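You operate a simulated robot arm through the tools that you are given. There is no shell and no other tool. Be economical: measure what you need, move in short steps, check, and stop when the job is done.

The job below is to be done with a simulated robot arm. You get a single attempt, and the scene is never put back.

TASK
Load the grey cart's empty printer with the paper roll from its drawer, and shut both again.
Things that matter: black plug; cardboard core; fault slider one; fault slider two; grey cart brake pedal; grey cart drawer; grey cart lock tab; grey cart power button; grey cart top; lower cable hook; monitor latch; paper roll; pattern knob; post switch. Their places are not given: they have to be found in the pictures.

It is judged by the outcome, as a careful person would: the job done as asked, and still so three seconds after it is handed in. It fails if anything else is knocked over, pushed out of place, dropped, spilled or broken.

THE ROBOT
A 6-joint arm with a two-finger parallel gripper, fixed in place. Base frame: the origin is at the foot of the arm, x ahead of it, y to its left, z up. Lengths are in m, angles in rad, forces in N, time in s.
With the tool pointing down near the work surface it reaches from about 0.1 to 0.32 m from the base axis. Its first joint turns from -1.152 to 1.152 rad. Payload 2.45 kg.
The tool frame sits at the grasp point between the pads (the TCP): z along the fingers, y along the line on which they close. The tips reach 0.024 m beyond it. Largest opening 0.068 m; finger width 0.017, thickness 0.01; the body of the gripper, 0.04 by 0.07 m, starts 0.041 m behind the TCP.
Orientation is that of the tool frame in the base frame, as a unit quaternion [w, x, y, z]. With the fingers straight down and closing along the base's y, the tool's x points along the base's -x, its y along +y and its z along -z.

THE INTERFACE
- The arm moves only by the tool servo_tool. Its argument "increments" is a list that holds one entry, the list of rows, each a list of 7 numbers: the opening, from 0 (shut) to 1 (fully open), then the shift along the tool's x, y, z in units of 20 mm (1.0 is 20 mm), then the turn, a rotation vector about the tool's x, y, z in units of 8 degrees (1.0 is 8 degrees). In form: [[[claw, dx, dy, dz, rx, ry, rz], ...]]. A call has 1 to 8 rows; each row shifts and turns the commanded pose from where the row before left it, along the tool's axes as they then stand. A call with a number of a shift or a turn outside -1 to 1 is refused whole. A row lasts 0.2 s, in which the tool goes at most 0.05 m and 0.15 rad; a call with a longer step from one row to the next is refused whole, and so is a gripper value outside its range. A pose out of reach is approached as far as the arm can. The call stops where the force on the tool passes 40 N (or 10 N more than at its start, if that is more) or the arm is blocked; 0.2 s more then pass. The fingers move at their own pace (about 0.108 m/s each) and stop on an object; they squeeze with about 28 N. The grip force told is the motor's: it shows also when the fingers shut on nothing. Time passes only in rows, and 0.2 s behind the last, so rows that do not move let the fingers close. It gives the time, the measured TCP pose, the force on the tool (base axes), the opening and the grip force at its end, in the units of the frame above (readings bear some noise), with the torque about the TCP (base axes, N m) and any sound that the robot's microphone picked up, and new pictures: "pictures" is both (left out), scene, wrist or none.
- Cameras (640 x 400 px; columns grow to the right, rows downward): "scene" is fixed at [0.168, 0.4154, 1.4609]; the picture's right is [-0.74, -0.67, 0.00], its down [-0.40, 0.45, -0.80] and it looks along [0.53, -0.59, -0.60] (base axes); focal length 344 px, centre (320, 200). "wrist" rides on the gripper at [0.084, 0.011, -0.075] in the tool frame; the picture's right is [-0.13, 0.99, 0.00], its down [-0.60, -0.08, -0.79] and it looks along [-0.79, -0.10, 0.61] (tool axes); focal length 251 px, centre (320, 200).
- probe_pixels(camera, pixels): for up to 12 pixels [column, row] of the newest picture of that camera ("zoom" is the newest enlarged one), the place [x, y, z] in the base frame of the surface seen there, good to about 0.003 m. It takes no simulated time.
- close_up(camera, box): a new picture of the part [left, top, right, bottom] of that camera's present view, enlarged. It takes no simulated time.
- job_done(): hands the job in; it is judged then, once.

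Keep the steps short. Do not move on a guess: measure, check each grasp and each placing, and mend mistakes. In all there are 80 turns and 200 pictures (those below and enlarged ones count). Leave the gripper open and the arm clear of the work at the hand-in unless told otherwise, and finish with a single line.

The tools are called after "Emit:" by a JSON object that holds its "fn" and its "kwargs". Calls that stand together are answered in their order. servo_tool: Moves the arm, as the interface text tells. Its arguments: {"type":"object","properties":{"increments":{"type":"array"},"pictures":{"type":"string","enum":["both","scene","wrist","none"]}},"required":["increments"]} The other tools are called the same way: probe_pixels (camera, pixels) gives the place of the surface under pixels of a picture; close_up (camera, box) takes an enlarged picture of a part of a camera's view; job_done () hands the job in.

At the start:

```text
time: 0.0
position: [0.3859, -0.204, 1.1347]
tcp_rot: [0.0, 0.001, 1.0, -0.002]
force: [-0.4, 0.0, 0.1]
wrist_torque: [0.0, -0.02, -0.03]
opening: 0.0681
finger_force: 0.1
```

scene: 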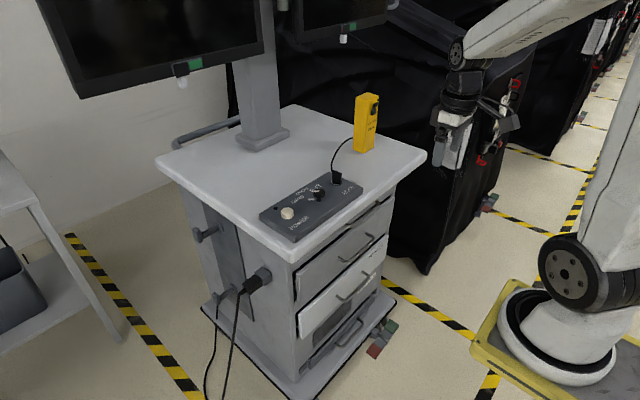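
wrist: 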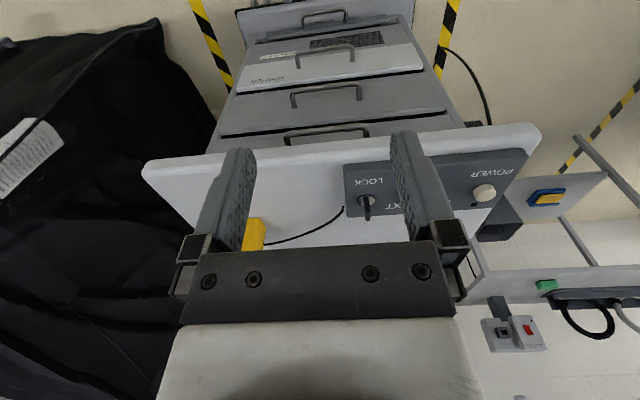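

I see a grey cart with drawers, a control panel on top and a white printer front. I'll enlarge the cart before moving anything.

Emit:
{"fn": "close_up", "kwargs": {"camera": "scene", "box": [240, 80, 440, 205]}}

Emit:
{"fn": "close_up", "kwargs": {"camera": "scene", "box": [190, 180, 430, 400]}}

Emit:
{"fn": "close_up", "kwargs": {"camera": "wrist", "box": [200, 0, 560, 225]}}

```text
3.20 times, centred on (340, 142) of scene
```

zoom: 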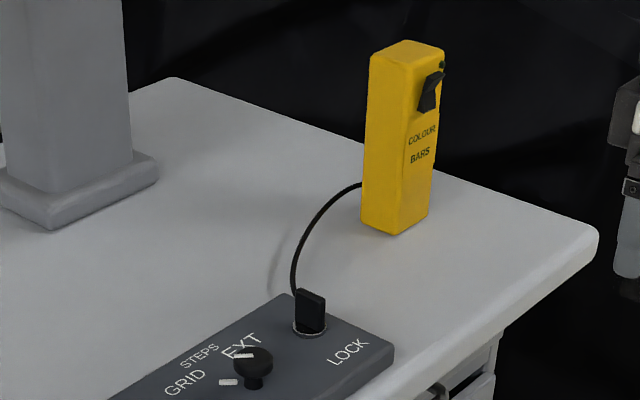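

```text
1.82 times, centred on (310, 290) of scene
```

zoom: 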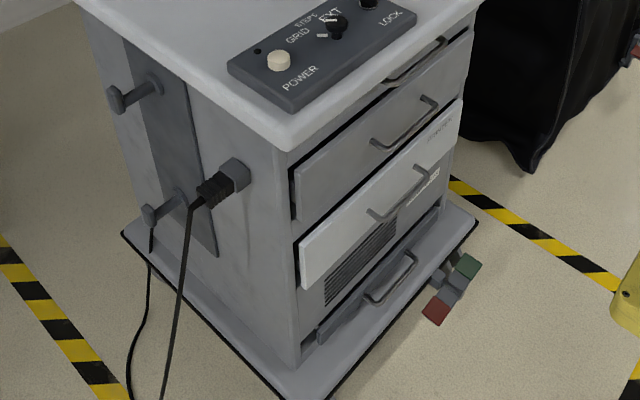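

```text
1.78 times, centred on (380, 112) of wrist
```

zoom: 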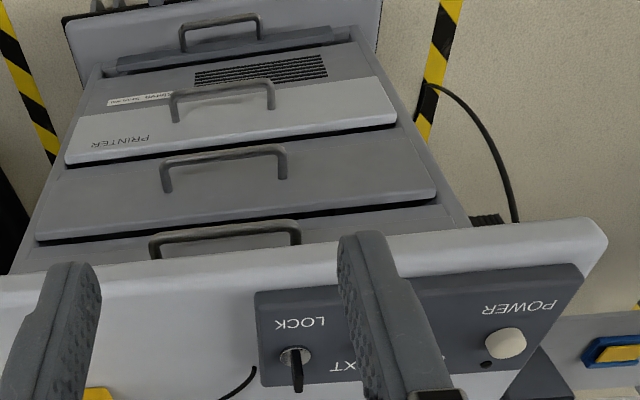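

I'll probe the handles, panel parts and drawer fronts to find where they are.

Emit:
{"fn": "probe_pixels", "kwargs": {"camera": "wrist", "pixels": [[327, 131], [325, 88], [324, 50], [322, 14], [366, 203], [366, 199], [485, 193], [270, 205], [150, 168], [535, 135], [340, 118], [340, 66]]}}

Emit:
{"fn": "probe_pixels", "kwargs": {"camera": "scene", "pixels": [[336, 176], [317, 192], [287, 213], [365, 100], [262, 275], [352, 185], [425, 155], [290, 258], [375, 210], [357, 247], [355, 288], [345, 335]]}}

Emit:
{"fn": "close_up", "kwargs": {"camera": "scene", "box": [290, 160, 410, 235]}}

Emit:
{"fn": "close_up", "kwargs": {"camera": "scene", "box": [280, 200, 410, 281]}}

Emit:
{"fn": "close_up", "kwargs": {"camera": "wrist", "box": [330, 140, 410, 250]}}

```text
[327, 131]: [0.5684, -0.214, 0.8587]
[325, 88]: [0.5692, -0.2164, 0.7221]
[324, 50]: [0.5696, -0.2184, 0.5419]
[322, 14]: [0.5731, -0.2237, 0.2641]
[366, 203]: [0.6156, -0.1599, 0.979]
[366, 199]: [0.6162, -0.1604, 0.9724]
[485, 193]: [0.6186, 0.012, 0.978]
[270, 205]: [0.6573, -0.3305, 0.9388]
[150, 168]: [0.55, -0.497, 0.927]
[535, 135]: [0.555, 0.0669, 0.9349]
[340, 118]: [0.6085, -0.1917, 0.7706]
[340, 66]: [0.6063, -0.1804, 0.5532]
```

```text
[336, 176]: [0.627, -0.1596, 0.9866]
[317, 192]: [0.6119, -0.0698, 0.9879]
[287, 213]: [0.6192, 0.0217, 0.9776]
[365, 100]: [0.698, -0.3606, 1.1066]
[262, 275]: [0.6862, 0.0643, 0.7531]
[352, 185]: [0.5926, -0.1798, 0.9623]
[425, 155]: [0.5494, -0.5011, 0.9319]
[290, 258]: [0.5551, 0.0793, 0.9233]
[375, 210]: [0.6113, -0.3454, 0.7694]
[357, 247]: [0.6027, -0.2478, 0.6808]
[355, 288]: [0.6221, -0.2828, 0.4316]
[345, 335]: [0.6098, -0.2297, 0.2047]
```

```text
5.33 times, centred on (350, 198) of scene
```

zoom: 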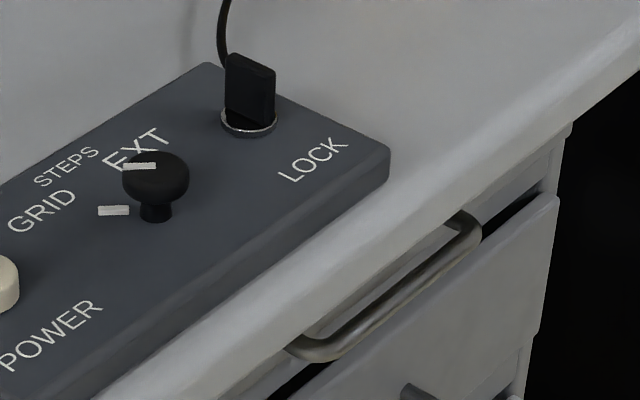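

```text
4.92 times, centred on (345, 240) of scene
```

zoom: 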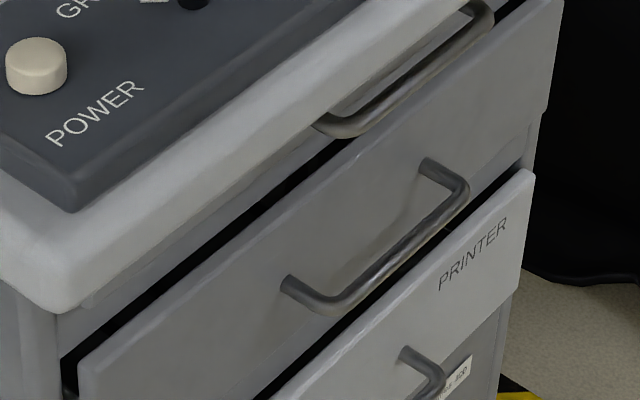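

```text
3.64 times, centred on (370, 195) of wrist
```

zoom: 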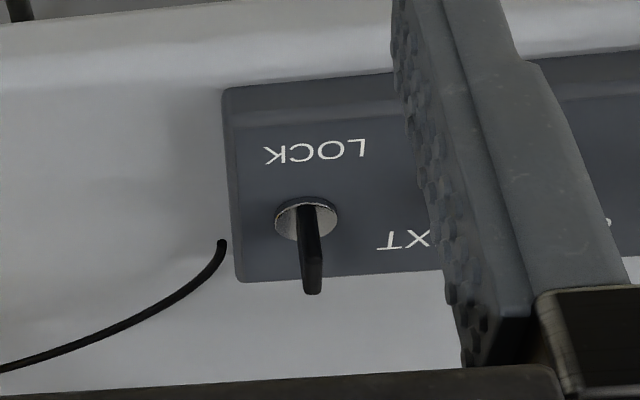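

The handles are at z≈0.86, 0.72, 0.54 (printer) and 0.26. I'll lower the tool in front of the cart to see the fronts better.

Emit:
{"fn": "servo_tool", "kwargs": {"increments": [[[1, 0.5, 0, 1, 0, 0, 0], [1, 0.5, 0, 1, 0, 0, 0], [1, 0.5, 0, 1, 0, 0, 0], [1, 0.5, 0, 1, 0, 0, 0], [1, 0.5, 0, 1, 0, 0, 0], [1, 0.5, 0, 1, 0, 0, 0], [1, 0, 0, 1, 0, 0, 0], [1, 0, 0, 1, 0, 0, 0]]], "pictures": "both"}}

```text
time: 1.8
position: [0.3244, -0.2056, 0.9754]
tcp_rot: [0.001, 0.001, 1.0, -0.002]
force: [0.2, -0.2, 0.3]
wrist_torque: [-0.01, 0.03, -0.03]
opening: 0.0679
finger_force: 0.1
```

scene: 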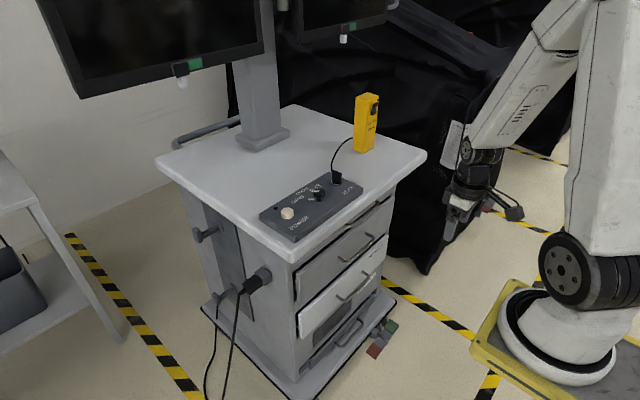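
wrist: 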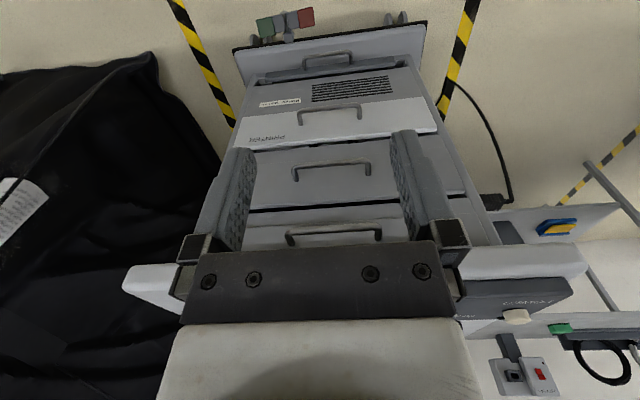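

Clearer now. I'll enlarge the fronts.

Emit:
{"fn": "close_up", "kwargs": {"camera": "wrist", "box": [200, 30, 520, 250]}}

Emit:
{"fn": "close_up", "kwargs": {"camera": "wrist", "box": [230, 70, 450, 150]}}

```text
1.82 times, centred on (360, 140) of wrist
```

zoom: 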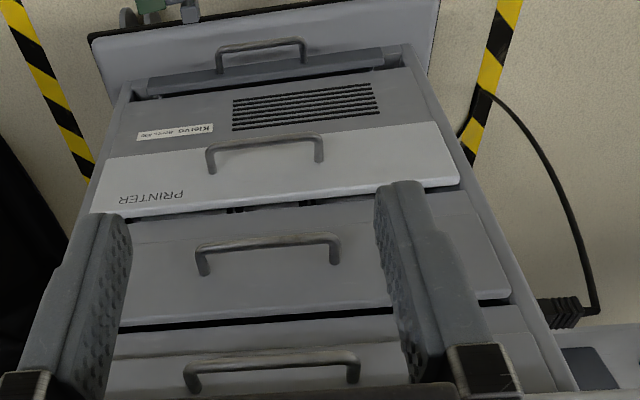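

```text
2.91 times, centred on (340, 110) of wrist
```

zoom: 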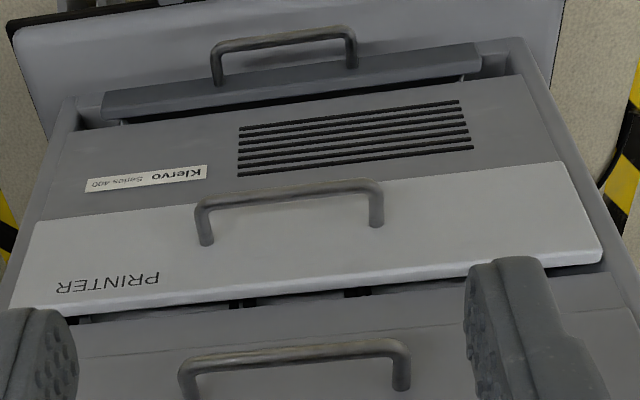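

I'll probe panel faces and bar positions for exact geometry.

Emit:
{"fn": "probe_pixels", "kwargs": {"camera": "wrist", "pixels": [[332, 163], [297, 170], [368, 165], [330, 190], [330, 177], [330, 155], [333, 230], [290, 235], [378, 230], [333, 215], [333, 204], [333, 240]]}}

Emit:
{"fn": "probe_pixels", "kwargs": {"camera": "wrist", "pixels": [[330, 108], [300, 115], [358, 113], [330, 125], [330, 118], [330, 98], [330, 137], [330, 147], [330, 141], [250, 130], [435, 125], [330, 88]]}}

```text
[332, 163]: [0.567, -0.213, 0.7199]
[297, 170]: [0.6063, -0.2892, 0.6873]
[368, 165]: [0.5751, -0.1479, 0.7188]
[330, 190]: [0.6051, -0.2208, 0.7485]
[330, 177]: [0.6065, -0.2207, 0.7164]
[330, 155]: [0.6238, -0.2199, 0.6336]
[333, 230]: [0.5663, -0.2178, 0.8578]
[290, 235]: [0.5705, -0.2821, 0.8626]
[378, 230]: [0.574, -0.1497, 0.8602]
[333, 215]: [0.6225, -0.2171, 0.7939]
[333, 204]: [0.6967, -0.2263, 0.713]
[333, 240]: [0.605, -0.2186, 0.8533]
```

```text
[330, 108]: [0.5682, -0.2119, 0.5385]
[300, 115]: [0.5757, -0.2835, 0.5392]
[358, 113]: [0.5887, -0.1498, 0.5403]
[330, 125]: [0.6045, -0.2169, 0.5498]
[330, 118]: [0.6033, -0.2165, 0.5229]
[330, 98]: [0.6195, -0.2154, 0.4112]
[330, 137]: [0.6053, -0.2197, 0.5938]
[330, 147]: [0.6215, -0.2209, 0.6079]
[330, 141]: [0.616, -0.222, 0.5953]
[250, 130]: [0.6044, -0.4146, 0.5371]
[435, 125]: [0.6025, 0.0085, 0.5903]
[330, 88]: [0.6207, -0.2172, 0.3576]
```

I can see into a slot above the second front at row 204. I'll enlarge it and probe.

Emit:
{"fn": "close_up", "kwargs": {"camera": "wrist", "box": [250, 190, 400, 250]}}

Emit:
{"fn": "probe_pixels", "kwargs": {"camera": "wrist", "pixels": [[260, 207], [280, 206], [300, 206], [320, 205], [345, 204], [360, 203], [380, 202], [330, 202], [330, 208], [330, 211], [340, 148], [300, 148]]}}

Emit:
{"fn": "close_up", "kwargs": {"camera": "wrist", "box": [230, 120, 400, 180]}}

```text
4.27 times, centred on (325, 220) of wrist
```

zoom: 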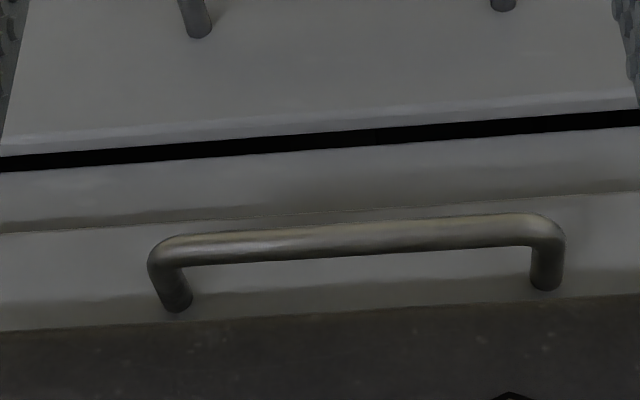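

```text
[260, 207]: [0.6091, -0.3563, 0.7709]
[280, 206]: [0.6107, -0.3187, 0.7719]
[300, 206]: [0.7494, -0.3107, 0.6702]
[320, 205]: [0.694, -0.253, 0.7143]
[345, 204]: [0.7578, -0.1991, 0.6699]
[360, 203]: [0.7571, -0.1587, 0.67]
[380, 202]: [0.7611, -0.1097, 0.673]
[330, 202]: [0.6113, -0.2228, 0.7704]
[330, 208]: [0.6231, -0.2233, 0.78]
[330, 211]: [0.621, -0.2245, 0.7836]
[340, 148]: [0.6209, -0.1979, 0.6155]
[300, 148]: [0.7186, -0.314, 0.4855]
```

```text
3.76 times, centred on (315, 150) of wrist
```

zoom: 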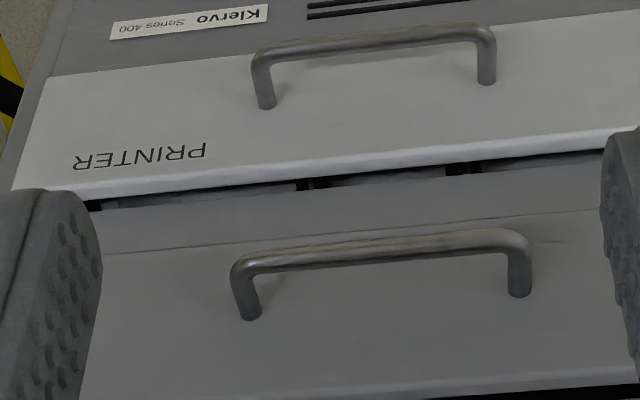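

Inside the second drawer the floor is at z≈0.67, and something about 4.5 cm high sits near (0.694, -0.24), likely the roll. I'll take the second handle (bar at x≈0.568, z≈0.720). First I'll pitch the tool forward while lowering it.

Emit:
{"fn": "servo_tool", "kwargs": {"increments": [[[1, -0.6, 0, 0.8, 0, -1, 0], [1, -0.483, 0, 0.876, 0, -1, 0], [1, -0.356, 0, 0.934, 0, -1, 0], [1, -0.223, 0, 0.975, 0, -1, 0], [1, -0.085, 0, 0.996, 0, -1, 0], [1, 0.055, 0, 0.999, 0, -1, 0], [1, 0.193, 0, 0.981, 0, -1, 0], [1, 0.328, 0, 0.945, 0, -1, 0]]], "pictures": "scene"}}

```text
time: 3.6
position: [0.4465, -0.2568, 0.912]
tcp_rot: [0.493, 0.005, 0.87, 0.019]
force: [-0.5, 0.2, 0.0]
wrist_torque: [0.0, 0.01, 0.01]
opening: 0.068
finger_force: 0.1
out of reach, approached as far as the arm can: row 2, 3, 5, 6, 7, 8
```

scene: 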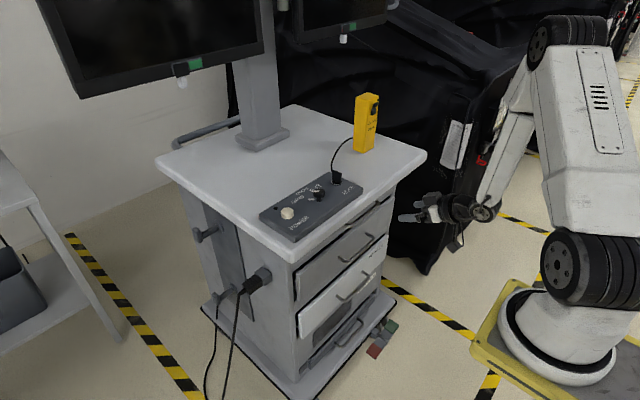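

Some rows were out of reach because the arm was folded too close. I'll test where the command stands with a still row.

Emit:
{"fn": "servo_tool", "kwargs": {"increments": [[[1, 0, 0, 0, 0, 0, 0]]], "pictures": "wrist"}}

```text
time: 4.0
position: [0.4467, -0.257, 0.9112]
tcp_rot: [0.493, 0.005, 0.87, 0.018]
force: [0.6, 0.2, -0.1]
wrist_torque: [0.04, -0.03, 0.03]
opening: 0.0679
finger_force: 0.0
```

wrist: 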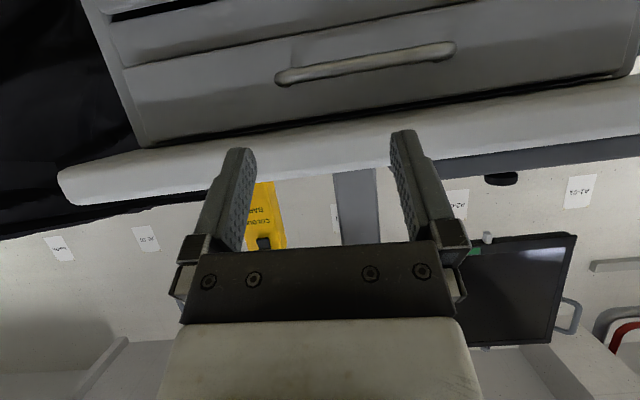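

The command is now at the measured pose. To understand reach, I'll probe the arm's shoulder, elbow and wrist in the scene view.

Emit:
{"fn": "probe_pixels", "kwargs": {"camera": "scene", "pixels": [[567, 268], [547, 45], [485, 213], [460, 208], [515, 130], [590, 150], [560, 340], [438, 210], [425, 200], [415, 218]]}}

Emit:
{"fn": "close_up", "kwargs": {"camera": "scene", "box": [390, 0, 640, 400]}}

```text
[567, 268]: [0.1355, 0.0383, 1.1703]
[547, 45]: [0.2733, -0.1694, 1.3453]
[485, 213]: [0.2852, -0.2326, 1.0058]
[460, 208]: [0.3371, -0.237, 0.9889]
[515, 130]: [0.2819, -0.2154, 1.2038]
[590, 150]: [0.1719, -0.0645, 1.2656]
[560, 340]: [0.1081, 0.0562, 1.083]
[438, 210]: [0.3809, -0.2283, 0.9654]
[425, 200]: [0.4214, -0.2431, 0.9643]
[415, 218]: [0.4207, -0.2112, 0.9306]
```

```text
1.00 times, centred on (515, 200) of scene (not enlarged: the box is as wide or as high as the picture)
```

zoom: 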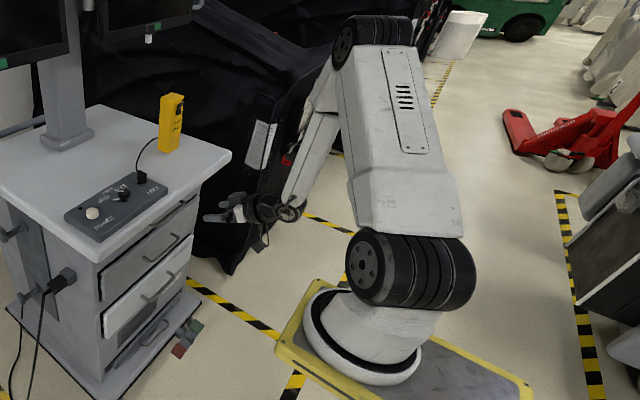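

The arm is mounted high: shoulder at about z 1.15, so the wrist can't come nearer than about 0.39 m. I'll roll the tool 90° about its axis here, so the fingers close across a horizontal bar.

Emit:
{"fn": "servo_tool", "kwargs": {"increments": [[[0.5, 0, 0, 0, 0, 0, 1], [0.5, 0, 0, 0, 0, 0, 1], [0.5, 0, 0, 0, 0, 0, 1], [0.5, 0, 0, 0, 0, 0, 1], [0.5, 0, 0, 0, 0, 0, 1], [0.5, 0, 0, 0, 0, 0, 1], [0.5, 0, 0, 0, 0, 0, 1], [0.5, 0, 0, 0, 0, 0, 1]]], "pictures": "none"}}

Emit:
{"fn": "servo_tool", "kwargs": {"increments": [[[0.5, 0, 0, 0, 0, 0, 1], [0.5, 0, 0, 0, 0, 0, 1], [0.5, 0, 0, 0, 0, 0, 1], [0.5, 0, 0, 0, 0, 0, 0.25]]], "pictures": "both"}}

```text
time: 5.8
position: [0.4452, -0.2556, 0.911]
tcp_rot: [0.412, 0.464, 0.735, 0.273]
force: [-0.3, 0.6, -1.0]
wrist_torque: [0.02, -0.01, -0.01]
opening: 0.0339
finger_force: 0.0
```

```text
time: 6.8
position: [0.4451, -0.2559, 0.9126]
tcp_rot: [0.341, 0.617, 0.612, 0.359]
force: [-0.5, -0.6, -0.1]
wrist_torque: [-0.02, -0.01, 0.0]
opening: 0.0342
finger_force: 0.1
```

scene: 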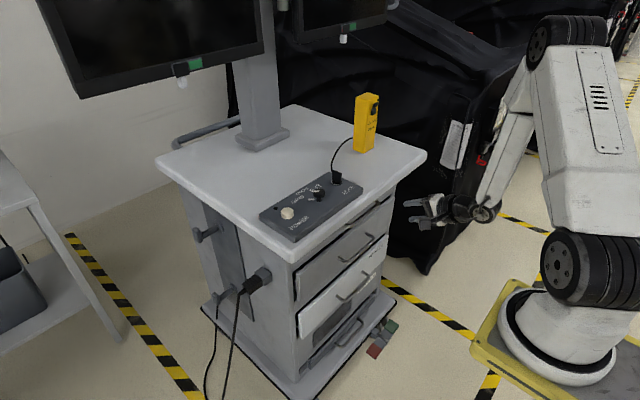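
wrist: 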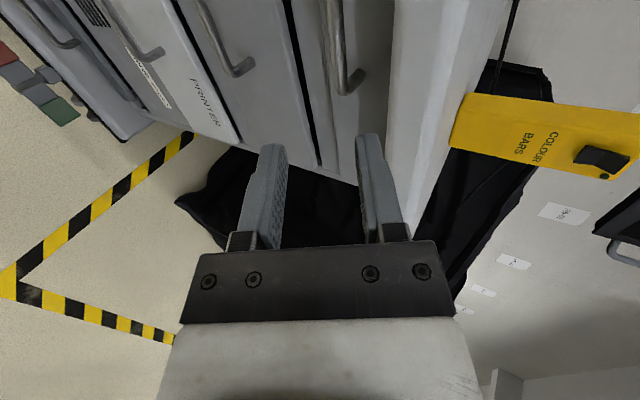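

The roll is right: approach (0.86, 0, -0.51), fingers closing in the vertical plane. I'll now go to a point 7 cm in front of the second handle.

Emit:
{"fn": "servo_tool", "kwargs": {"increments": [[[0.5, 0.256, -0.644, 0.837, 0, 0, 0], [0.5, 0.256, -0.644, 0.837, 0, 0, 0], [0.5, 0.256, -0.644, 0.837, 0, 0, 0], [0.5, 0.256, -0.644, 0.837, 0, 0, 0], [0.5, 0.256, -0.644, 0.837, 0, 0, 0], [0.5, 0.256, -0.644, 0.837, 0, 0, 0], [0.5, 0.256, -0.644, 0.837, 0, 0, 0], [0.5, 0.256, -0.644, 0.837, 0, 0, 0]]], "pictures": "both"}}

```text
time: 8.6
position: [0.5083, -0.2096, 0.7544]
tcp_rot: [0.34, 0.617, 0.613, 0.358]
force: [0.2, -0.3, 0.9]
wrist_torque: [0.01, 0.04, 0.0]
opening: 0.034
finger_force: 0.1
```

scene: 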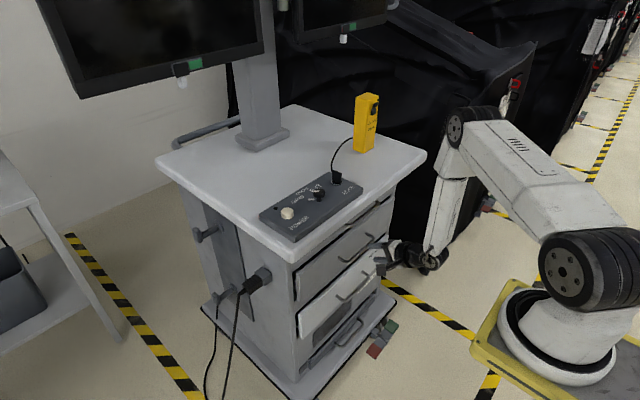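
wrist: 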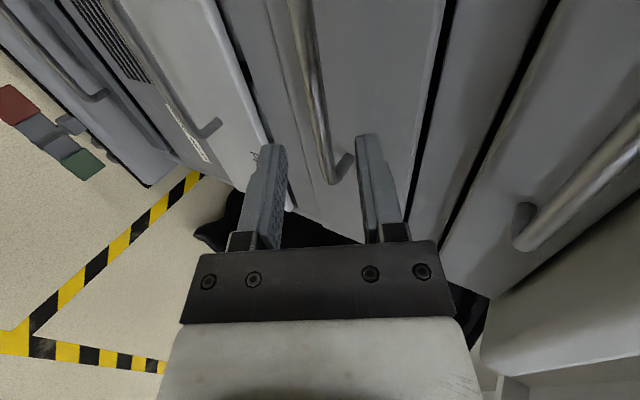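

The bar sits between the fingers. I'll probe the bar and face once more before closing in.

Emit:
{"fn": "probe_pixels", "kwargs": {"camera": "wrist", "pixels": [[300, 30], [312, 80], [322, 140], [335, 178], [350, 60], [610, 160]]}}

```text
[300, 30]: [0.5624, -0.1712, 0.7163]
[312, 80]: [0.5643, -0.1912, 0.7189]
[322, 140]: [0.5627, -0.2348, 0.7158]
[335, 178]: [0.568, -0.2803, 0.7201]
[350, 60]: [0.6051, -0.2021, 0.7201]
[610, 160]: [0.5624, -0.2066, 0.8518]
```

I'll advance 64 mm along the tool to the bar, then close.

Emit:
{"fn": "servo_tool", "kwargs": {"increments": [[[0.5, 0, 0, 0.8, 0, 0, 0], [0.5, 0, 0, 0.8, 0, 0, 0], [0.5, 0, 0, 0.8, 0, 0, 0], [0.5, 0, 0, 0.8, 0, 0, 0], [0, 0, 0, 0, 0, 0, 0], [0, 0, 0, 0, 0, 0, 0]]], "pictures": "wrist"}}

```text
time: 10.0
position: [0.5607, -0.209, 0.7201]
tcp_rot: [0.338, 0.618, 0.614, 0.357]
force: [-2.7, -5.3, -22.3]
wrist_torque: [-0.72, 0.14, -0.05]
opening: 0.0118
finger_force: 32.3
```

wrist: 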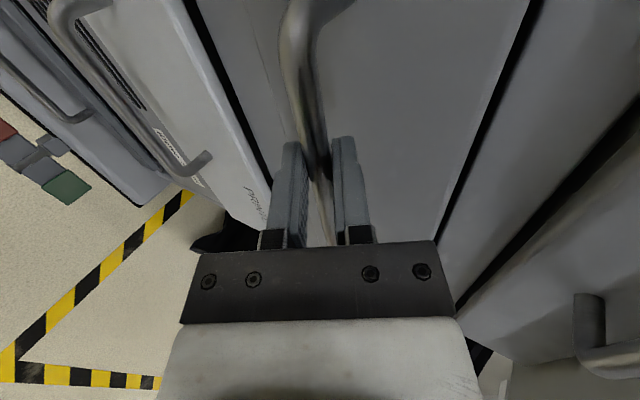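

Gripped at 11.8 mm. The force is about 22 N downward, so I'm a few mm too high. I'll pull 2 cm back with a small downward correction and read the force.

Emit:
{"fn": "servo_tool", "kwargs": {"increments": [[[0, 0, -0.15, 0, 0, 0, 0], [0, 0, -0.25, -0.43, 0, 0, 0], [0, 0, -0.25, -0.43, 0, 0, 0], [0, 0, 0, 0, 0, 0, 0]]], "pictures": "wrist"}}

```text
time: 11.0
position: [0.5399, -0.2088, 0.7196]
tcp_rot: [0.339, 0.617, 0.614, 0.358]
force: [0.5, 4.0, -20.9]
wrist_torque: [-0.18, 0.17, 0.77]
opening: 0.0115
finger_force: 31.7
```

wrist: 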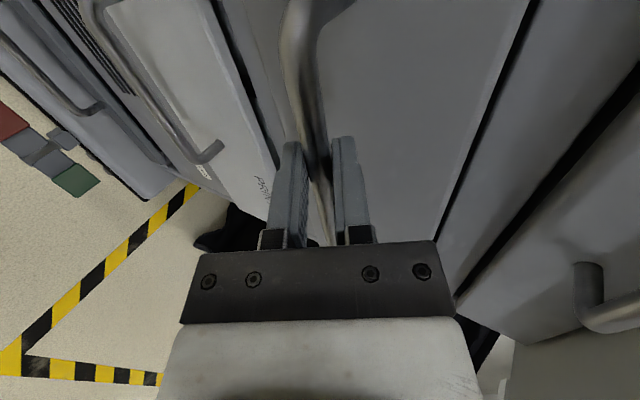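

The drawer slides freely. I'll keep pulling, 0.12 m more.

Emit:
{"fn": "servo_tool", "kwargs": {"increments": [[[0, 0, -0.45, -0.6, 0, 0, 0], [0, 0, -0.36, -0.6, 0, 0, 0], [0, 0, -0.36, -0.6, 0, 0, 0], [0, 0, -0.36, -0.6, 0, 0, 0], [0, 0, -0.36, -0.6, 0, 0, 0], [0, 0, -0.36, -0.6, 0, 0, 0], [0, 0, -0.36, -0.6, 0, 0, 0], [0, 0, -0.36, -0.6, 0, 0, 0]]], "pictures": "scene"}}

```text
time: 12.8
position: [0.429, -0.2107, 0.719]
tcp_rot: [0.342, 0.614, 0.613, 0.361]
force: [0.9, 20.1, 23.9]
wrist_torque: [-0.27, -0.2, 0.44]
opening: 0.0116
finger_force: 32.4
```

scene: 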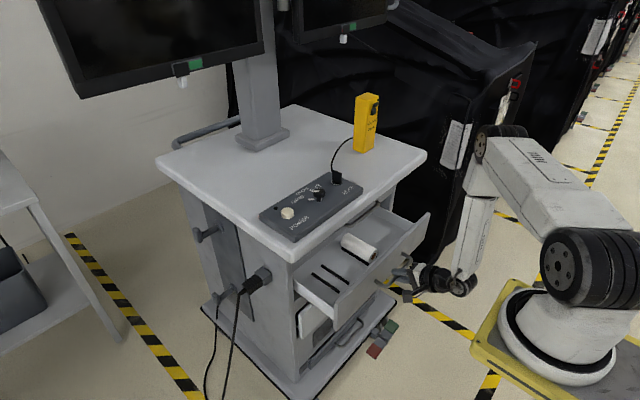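

The drawer is open and the white roll shows at about (358, 247). I'll enlarge it and measure it.

Emit:
{"fn": "close_up", "kwargs": {"camera": "scene", "box": [290, 205, 430, 292]}}

Emit:
{"fn": "probe_pixels", "kwargs": {"camera": "scene", "pixels": [[360, 244], [345, 238], [372, 252], [372, 258], [355, 241], [366, 246], [318, 283], [340, 275], [345, 250], [400, 215]]}}

```text
4.57 times, centred on (360, 248) of scene
```

zoom: 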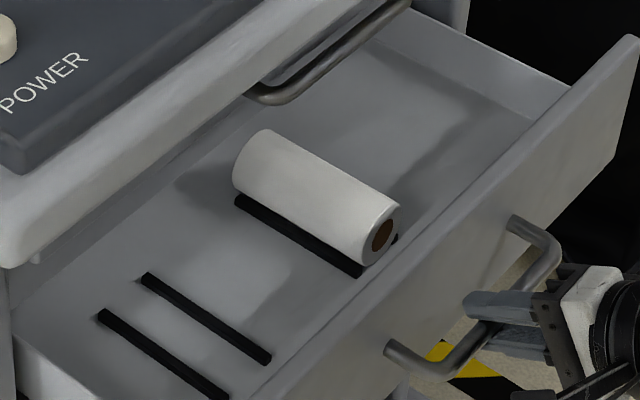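

```text
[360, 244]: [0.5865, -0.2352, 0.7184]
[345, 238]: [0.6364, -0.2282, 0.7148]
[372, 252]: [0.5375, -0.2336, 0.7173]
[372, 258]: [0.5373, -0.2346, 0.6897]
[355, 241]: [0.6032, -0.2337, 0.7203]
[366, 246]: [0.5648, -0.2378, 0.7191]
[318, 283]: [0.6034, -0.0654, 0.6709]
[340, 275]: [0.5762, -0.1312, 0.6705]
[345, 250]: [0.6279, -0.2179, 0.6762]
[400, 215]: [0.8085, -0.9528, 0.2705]
```

The roll lies along x with its centre at about (0.589, -0.237), top at z≈0.72, diameter about 47 mm and length about 0.11 m. I'll pull the drawer a further 5 cm to clear the counter edge.

Emit:
{"fn": "servo_tool", "kwargs": {"increments": [[[0, 0, -0.2, -0.43, 0, 0, 0], [0, 0, -0.25, -0.43, 0, 0, 0], [0, 0, -0.25, -0.43, 0, 0, 0], [0, 0, -0.25, -0.43, 0, 0, 0], [0, 0, -0.25, -0.43, 0, 0, 0], [0, 0, 0, 0, 0, 0, 0]]], "pictures": "scene"}}

```text
time: 14.2
position: [0.3787, -0.2097, 0.7198]
tcp_rot: [0.339, 0.617, 0.613, 0.358]
force: [-0.6, 19.1, -2.7]
wrist_torque: [-0.49, 0.02, 0.32]
opening: 0.0119
finger_force: 32.7
```

scene: 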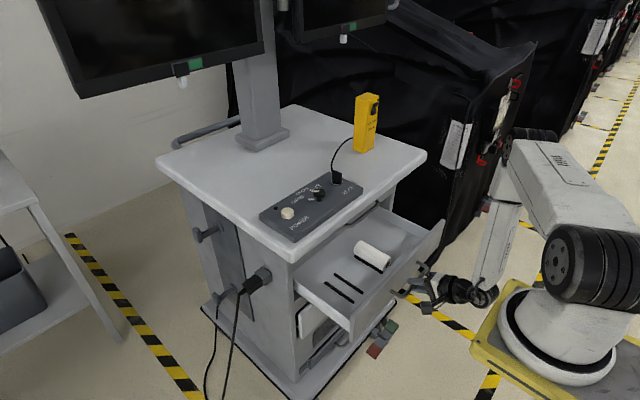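

The drawer is now 19 cm out, with the roll centre near x≈0.54. I'll open the fingers, back off 36 mm, then rise up and forward over the drawer.

Emit:
{"fn": "servo_tool", "kwargs": {"increments": [[[0.5, 0, 0, 0, 0, 0, 0], [0.5, 0, 0, 0, 0, 0, 0], [0.5, 0, 0, -0.9, 0, 0, 0], [0.5, 0, 0, -0.9, 0, 0, 0]]], "pictures": "none"}}

Emit:
{"fn": "servo_tool", "kwargs": {"increments": [[[0.5, 0, 1, 0, 0, 0, 0], [0.5, 0, 1, 0, 0, 0, 0], [0.5, 0, 1, 0, 0, 0, 0], [0.5, 0, 1, 0, 0, 0, 0], [0.5, 0, 1, 0, 0, 0, 0], [0.5, 0, 1, 0, 0, 0, 0], [0.5, 0, 1, 0, 0, 0, 0], [0.5, 0, 1, 0, 0, 0, 0]]], "pictures": "scene"}}

```text
time: 15.2
position: [0.3649, -0.2045, 0.7381]
tcp_rot: [0.34, 0.618, 0.612, 0.358]
force: [0.2, 0.6, 0.2]
wrist_torque: [-0.04, -0.02, -0.04]
opening: 0.0338
finger_force: 0.0
out of reach, approached as far as the arm can: row 3, 4
```

```text
time: 17.0
position: [0.4459, -0.2081, 0.8757]
tcp_rot: [0.341, 0.617, 0.612, 0.358]
force: [1.2, 0.7, -0.1]
wrist_torque: [0.01, 0.0, -0.02]
opening: 0.0339
finger_force: 0.0
```

scene: 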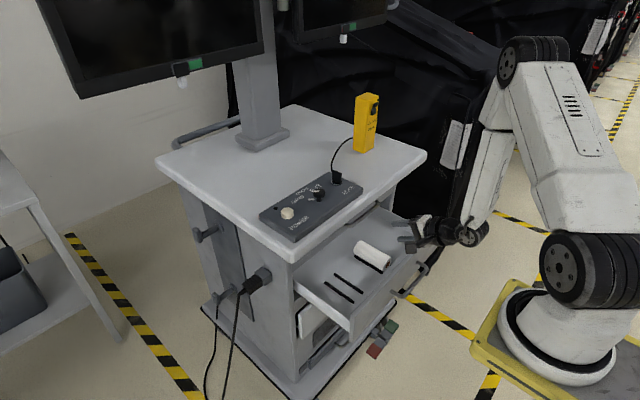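

Clear of the bar. Now I'll unroll 90° and then steepen the pitch to about 30° from vertical.

Emit:
{"fn": "servo_tool", "kwargs": {"increments": [[[1, 0, 0, 0, 0, 0, -1], [1, 0, 0, 0, 0, 0, -1], [1, 0, 0, 0, 0, 0, -1], [1, 0, 0, 0, 0, 0, -1], [1, 0, 0, 0, 0, 0, -1], [1, 0, 0, 0, 0, 0, -1], [1, 0, 0, 0, 0, 0, -1], [1, 0, 0, 0, 0, 0, -1]]], "pictures": "none"}}

Emit:
{"fn": "servo_tool", "kwargs": {"increments": [[[1, 0, 0, 0, 0, 0, -1], [1, 0, 0, 0, 0, 0, -1], [1, 0, 0, 0, 0, 0, -1], [1, 0, 0, 0, 0, 0, -0.25], [1, 0, 0, 0, 0, 1, 0], [1, 0, 0, 0, 0, 1, 0], [1, 0, 0, 0, 0, 1, 0], [1, 0, 0, 0, 0, 0.6, 0]]], "pictures": "both"}}

```text
time: 18.8
position: [0.4465, -0.2068, 0.8755]
tcp_rot: [0.478, 0.198, 0.847, 0.123]
force: [0.1, -0.3, -0.1]
wrist_torque: [0.0, -0.02, -0.01]
opening: 0.0679
finger_force: 0.0
```

```text
time: 20.6
position: [0.4765, -0.2446, 0.9064]
tcp_rot: [0.262, 0.0, 0.965, 0.012]
force: [-0.9, -1.2, -0.3]
wrist_torque: [0.01, -0.03, 0.01]
opening: 0.0681
finger_force: 0.0
out of reach, approached as far as the arm can: row 3, 4
```

scene: 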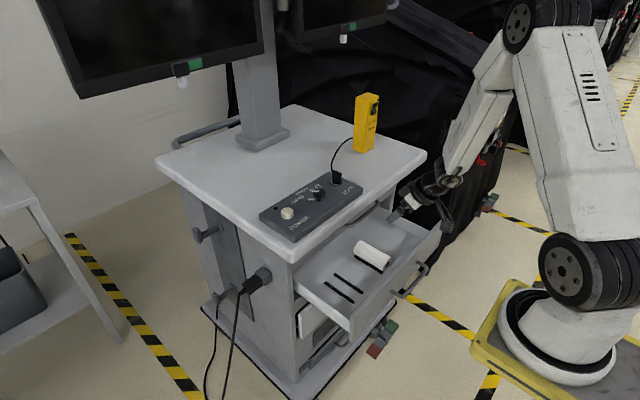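
wrist: 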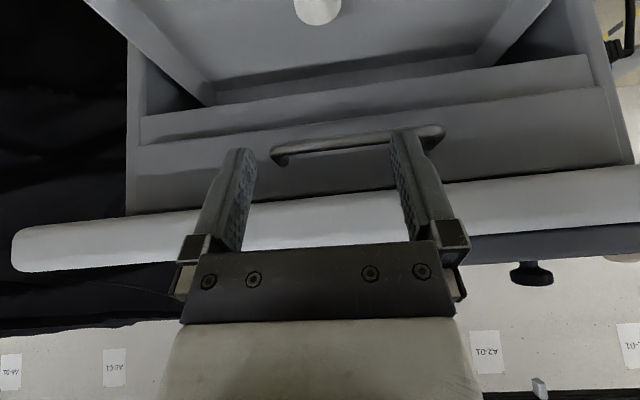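

Pitch is now 30° from vertical. I'll measure the roll's place again.

Emit:
{"fn": "probe_pixels", "kwargs": {"camera": "scene", "pixels": [[373, 251], [358, 245], [386, 259], [386, 265], [366, 248], [380, 254], [412, 258], [440, 225], [350, 325], [318, 10]]}}

Emit:
{"fn": "close_up", "kwargs": {"camera": "scene", "box": [300, 205, 460, 305]}}

Emit:
{"fn": "probe_pixels", "kwargs": {"camera": "wrist", "pixels": [[318, 8], [318, 20], [297, 5], [340, 5], [360, 20], [360, 138]]}}

```text
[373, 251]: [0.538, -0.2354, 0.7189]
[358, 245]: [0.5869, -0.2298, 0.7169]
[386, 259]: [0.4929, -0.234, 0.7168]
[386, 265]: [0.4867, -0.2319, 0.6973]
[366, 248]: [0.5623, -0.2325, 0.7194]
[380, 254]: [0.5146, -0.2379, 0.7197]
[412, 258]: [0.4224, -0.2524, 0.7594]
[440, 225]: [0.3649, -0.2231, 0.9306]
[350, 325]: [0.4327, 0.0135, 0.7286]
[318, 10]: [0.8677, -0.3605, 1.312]
```

```text
4.00 times, centred on (380, 255) of scene
```

zoom: 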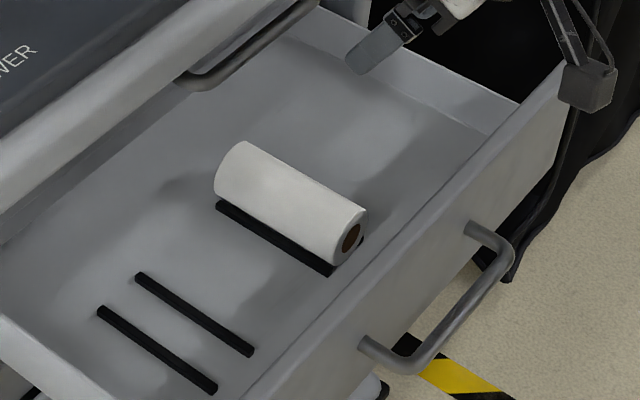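

```text
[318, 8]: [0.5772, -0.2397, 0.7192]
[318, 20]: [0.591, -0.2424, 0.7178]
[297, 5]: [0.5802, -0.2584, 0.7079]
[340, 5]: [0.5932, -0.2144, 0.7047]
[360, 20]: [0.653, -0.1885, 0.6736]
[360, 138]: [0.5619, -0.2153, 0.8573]
```

The roll runs x 0.485–0.597 with its axis at y≈-0.238. I'll go to a pre-grasp 8 cm above it along the tool axis.

Emit:
{"fn": "servo_tool", "kwargs": {"increments": [[[1, 0.31, 0.03, 0.875, 0, 0, 0], [1, 0.31, 0.03, 0.875, 0, 0, 0], [1, 0.31, 0.03, 0.875, 0, 0, 0], [1, 0.31, 0.03, 0.875, 0, 0, 0], [1, 0.31, 0.03, 0.875, 0, 0, 0], [1, 0.31, 0.03, 0.875, 0, 0, 0], [1, 0.31, 0.03, 0.875, 0, 0, 0]]], "pictures": "both"}}

```text
time: 22.2
position: [0.5022, -0.2367, 0.7776]
tcp_rot: [0.262, -0.001, 0.965, 0.012]
force: [-0.3, 0.4, -0.2]
wrist_torque: [0.0, -0.01, 0.01]
opening: 0.0681
finger_force: 0.0
```

scene: 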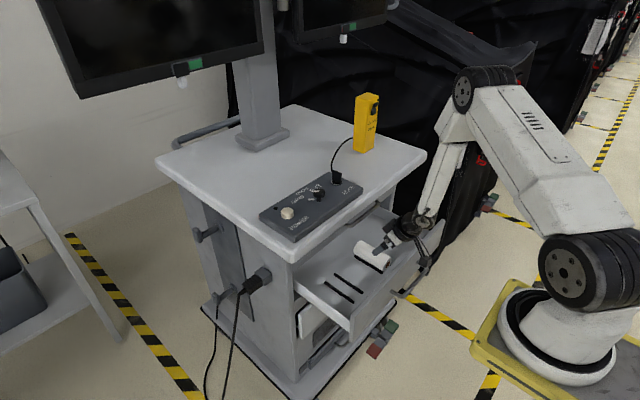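
wrist: 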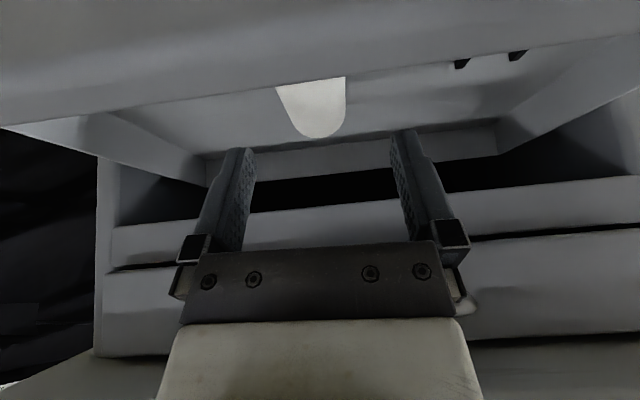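

The wrist camera hangs on the robot side and could hit the drawer's front wall on descent. I'll enlarge to see its size and clearance.

Emit:
{"fn": "close_up", "kwargs": {"camera": "scene", "box": [350, 180, 470, 305]}}

```text
3.20 times, centred on (410, 242) of scene
```

zoom: 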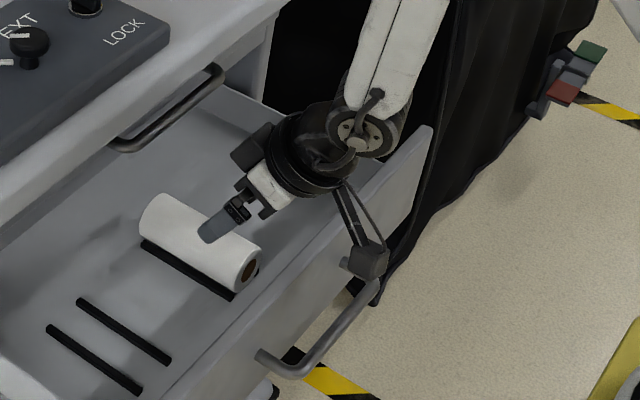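

The camera would strike the front wall. I'll stand the tool upright behind the wall, place the fingertips just inside it and draw the drawer out further, which leaves room for a vertical grasp.

Emit:
{"fn": "servo_tool", "kwargs": {"increments": [[[1, 0.3, 0, 0, 0, 1, 0], [1, 0.3, 0, 0, 0, 1, 0], [1, 0.3, 0, 0, 0, 1, 0], [1, 0.3, 0, 0, 0, 0.75, 0]]], "pictures": "both"}}

```text
time: 23.2
position: [0.4854, -0.2306, 0.7714]
tcp_rot: [0.057, 0.014, 0.998, 0.031]
force: [-1.4, -1.0, -0.2]
wrist_torque: [0.06, -0.06, 0.08]
opening: 0.068
finger_force: 0.0
out of reach, approached as far as the arm can: row 3
```

scene: 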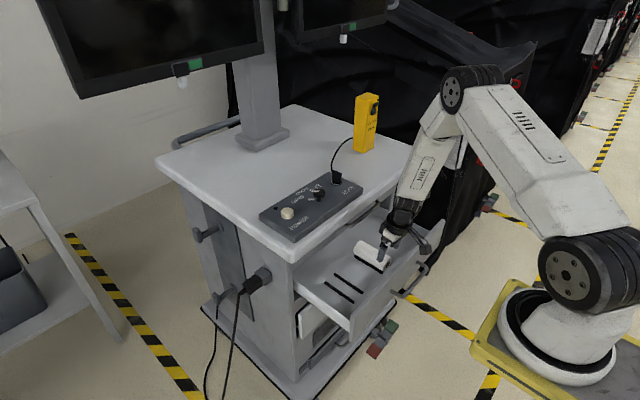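
wrist: 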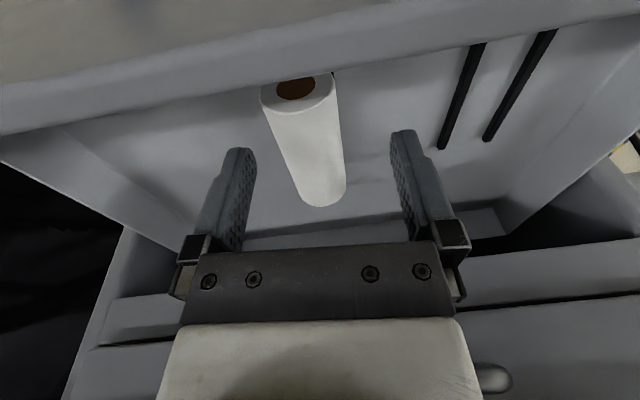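

The pitch is now about 6°. I'll probe the wall's inner edge and the roll end before lowering the fingers between them.

Emit:
{"fn": "probe_pixels", "kwargs": {"camera": "wrist", "pixels": [[200, 120], [210, 105], [380, 70], [380, 55], [298, 88], [300, 100], [320, 200], [290, 150], [335, 145]]}}

```text
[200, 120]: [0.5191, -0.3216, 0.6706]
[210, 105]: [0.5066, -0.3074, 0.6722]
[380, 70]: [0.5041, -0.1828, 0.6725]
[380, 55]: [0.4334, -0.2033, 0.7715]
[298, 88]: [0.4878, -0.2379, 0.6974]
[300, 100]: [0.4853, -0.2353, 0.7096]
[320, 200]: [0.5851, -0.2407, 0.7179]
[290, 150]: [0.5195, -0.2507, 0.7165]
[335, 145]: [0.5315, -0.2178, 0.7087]
```

I'll lower the fingers behind the wall and then draw the drawer toward the robot.

Emit:
{"fn": "servo_tool", "kwargs": {"increments": [[[1, 0.5, 0, 0.6, 0, 0, 0], [1, 0.5, 0, 0.6, 0, 0, 0], [1, 0.6, 0, -0.07, 0, 0, 0], [1, 0.7, 0, -0.08, 0, 0, 0], [1, 0.7, 0, -0.08, 0, 0, 0], [1, 0.7, 0, -0.08, 0, 0, 0], [1, 0.7, 0, -0.08, 0, 0, 0], [1, 0.7, 0, -0.08, 0, 0, 0]]], "pictures": "both"}}

```text
time: 25.0
position: [0.3835, -0.2326, 0.7465]
tcp_rot: [0.051, -0.005, 0.998, 0.025]
force: [0.9, 0.2, -0.3]
wrist_torque: [-0.01, 0.02, -0.04]
opening: 0.068
finger_force: 0.1
```

scene: 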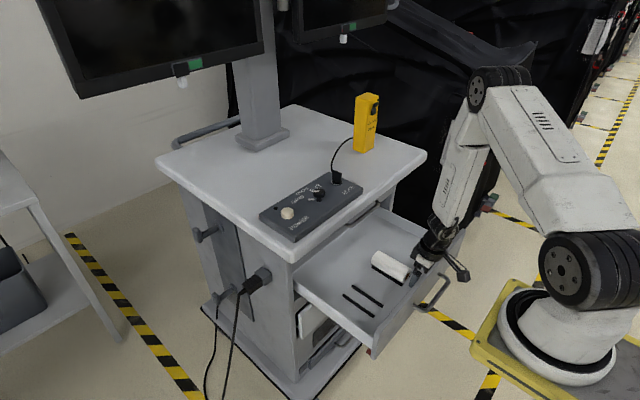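
wrist: 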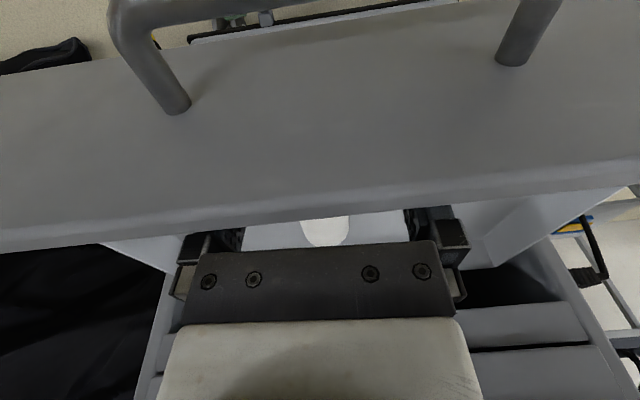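

The drawer followed, about 6 cm further. I'll rise 6 cm and measure the roll again.

Emit:
{"fn": "servo_tool", "kwargs": {"increments": [[[1, -0.3, 0, 0, 0, 0, 0], [1, 0, 0, -1, 0, 0, 0], [1, -0.5, 0, -1, 0, 0, 0], [1, -1, 0, -1, 0, 0, 0], [1, -1, 0, 0, 0, 0, 0], [1, -1, 0, 0, 0, 0, 0], [1, -0.8, 0, 0, 0, 0, 0]]], "pictures": "both"}}

```text
time: 26.6
position: [0.4692, -0.2336, 0.8142]
tcp_rot: [0.052, -0.006, 0.998, 0.026]
force: [-0.1, -0.1, 0.1]
wrist_torque: [0.02, -0.02, 0.0]
opening: 0.068
finger_force: 0.1
```

scene: 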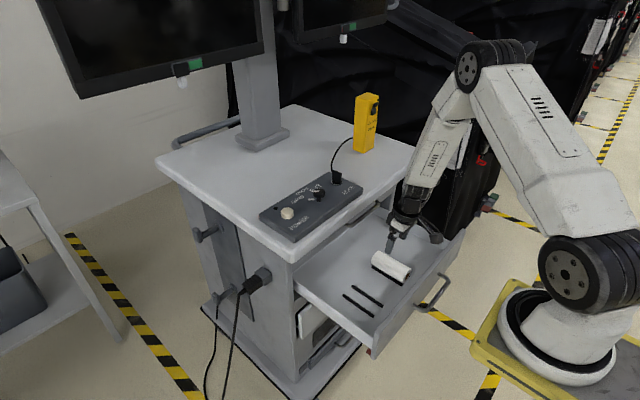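
wrist: 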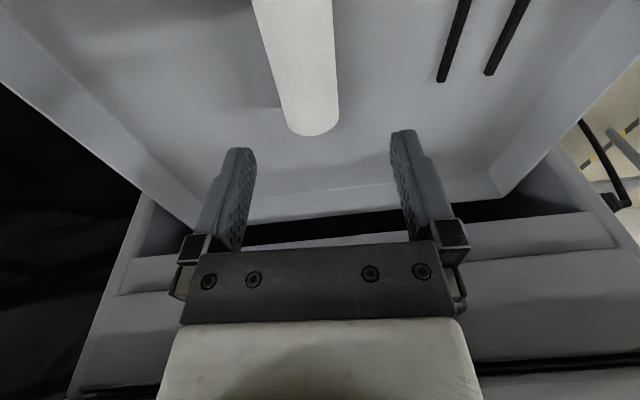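

Emit:
{"fn": "probe_pixels", "kwargs": {"camera": "wrist", "pixels": [[292, 5], [300, 50], [310, 110], [315, 125], [270, 60], [335, 60], [350, 60], [260, 80], [345, 100]]}}

Emit:
{"fn": "probe_pixels", "kwargs": {"camera": "scene", "pixels": [[378, 254], [390, 262], [402, 268], [406, 278], [375, 262], [435, 265], [440, 237], [371, 355]]}}

Emit:
{"fn": "close_up", "kwargs": {"camera": "scene", "box": [340, 190, 480, 310]}}

```text
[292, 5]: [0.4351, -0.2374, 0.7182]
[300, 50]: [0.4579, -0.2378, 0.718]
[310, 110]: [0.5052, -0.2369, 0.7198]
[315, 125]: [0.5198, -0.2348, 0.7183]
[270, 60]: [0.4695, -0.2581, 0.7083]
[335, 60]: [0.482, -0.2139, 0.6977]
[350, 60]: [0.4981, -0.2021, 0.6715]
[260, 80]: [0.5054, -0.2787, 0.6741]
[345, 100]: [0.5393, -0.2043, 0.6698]
```

```text
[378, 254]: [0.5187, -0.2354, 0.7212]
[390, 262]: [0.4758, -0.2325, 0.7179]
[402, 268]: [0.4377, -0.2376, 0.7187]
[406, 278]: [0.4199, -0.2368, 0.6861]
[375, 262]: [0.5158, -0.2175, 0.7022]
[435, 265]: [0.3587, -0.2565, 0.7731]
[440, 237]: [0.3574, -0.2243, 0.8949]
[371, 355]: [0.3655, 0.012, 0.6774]
```

```text
3.33 times, centred on (410, 250) of scene
```

zoom: 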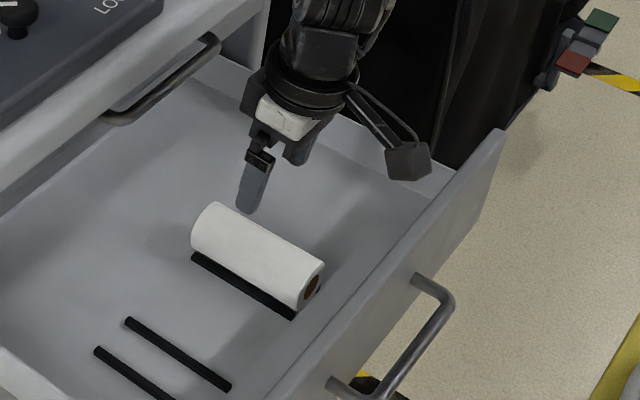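

The roll now runs x 0.420–0.528 at y=-0.237. I'll descend at x≈0.492, so the camera stays inside the front wall, level the 3° tilt, and stop before closing.

Emit:
{"fn": "servo_tool", "kwargs": {"increments": [[[1, -0.15, -0.05, 0, 0.37, 0, 0], [1, -0.15, -0.05, 0.85, 0, 0, 0], [1, -0.1, -0.05, 0.85, 0, 0, 0], [1, -0.1, -0.05, 0.85, 0, 0, 0], [1, -0.1, 0, 0.85, 0, 0, 0], [1, 0, 0, 0.85, 0, 0, 0]]], "pictures": "both"}}

```text
time: 28.0
position: [0.4898, -0.2388, 0.7309]
tcp_rot: [0.052, -0.004, 0.999, -0.001]
force: [0.9, -0.1, 0.0]
wrist_torque: [0.03, 0.01, -0.05]
opening: 0.068
finger_force: 0.0
```

scene: 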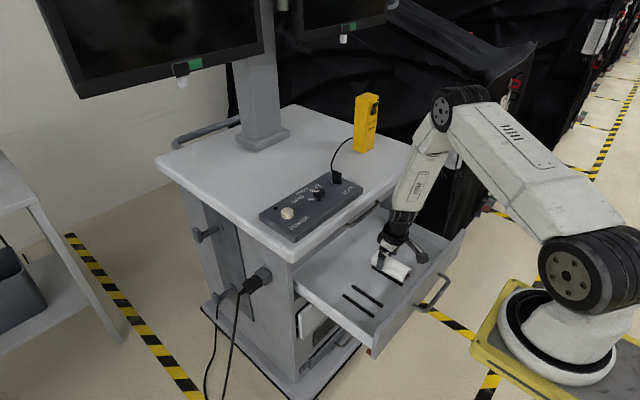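
wrist: 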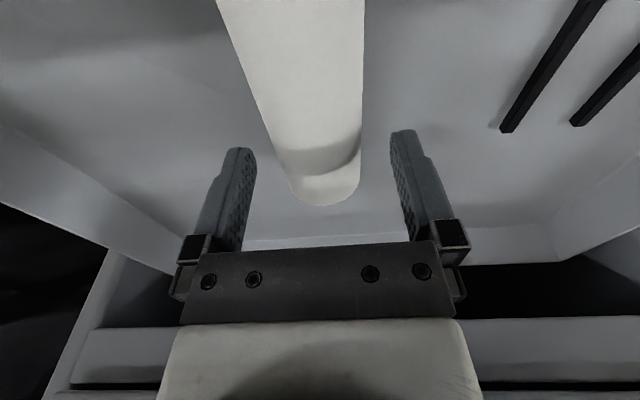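

Well centred on the roll. I'll go down 20 mm more, close and read the grip.

Emit:
{"fn": "servo_tool", "kwargs": {"increments": [[[1, 0.05, 0, 0.5, 0, 0, 0], [1, 0.05, 0, 0.5, 0, 0, 0], [0, 0, 0, 0, 0, 0, 0], [0, 0, 0, 0, 0, 0, 0]]], "pictures": "wrist"}}

```text
time: 29.0
position: [0.4904, -0.2381, 0.7115]
tcp_rot: [0.052, -0.004, 0.999, -0.002]
force: [-0.1, -1.1, -0.1]
wrist_torque: [-0.06, -0.08, -0.09]
opening: 0.0453
finger_force: 28.1
```

wrist: 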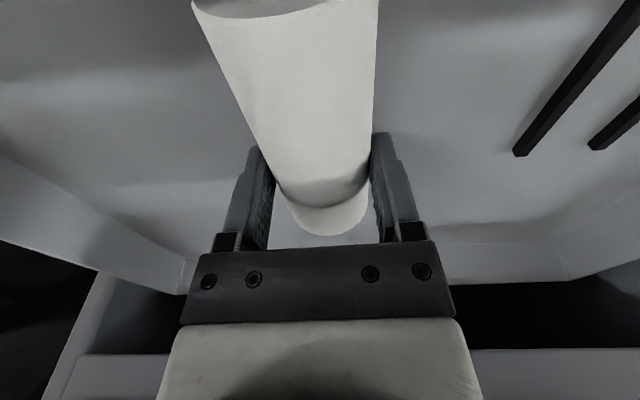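

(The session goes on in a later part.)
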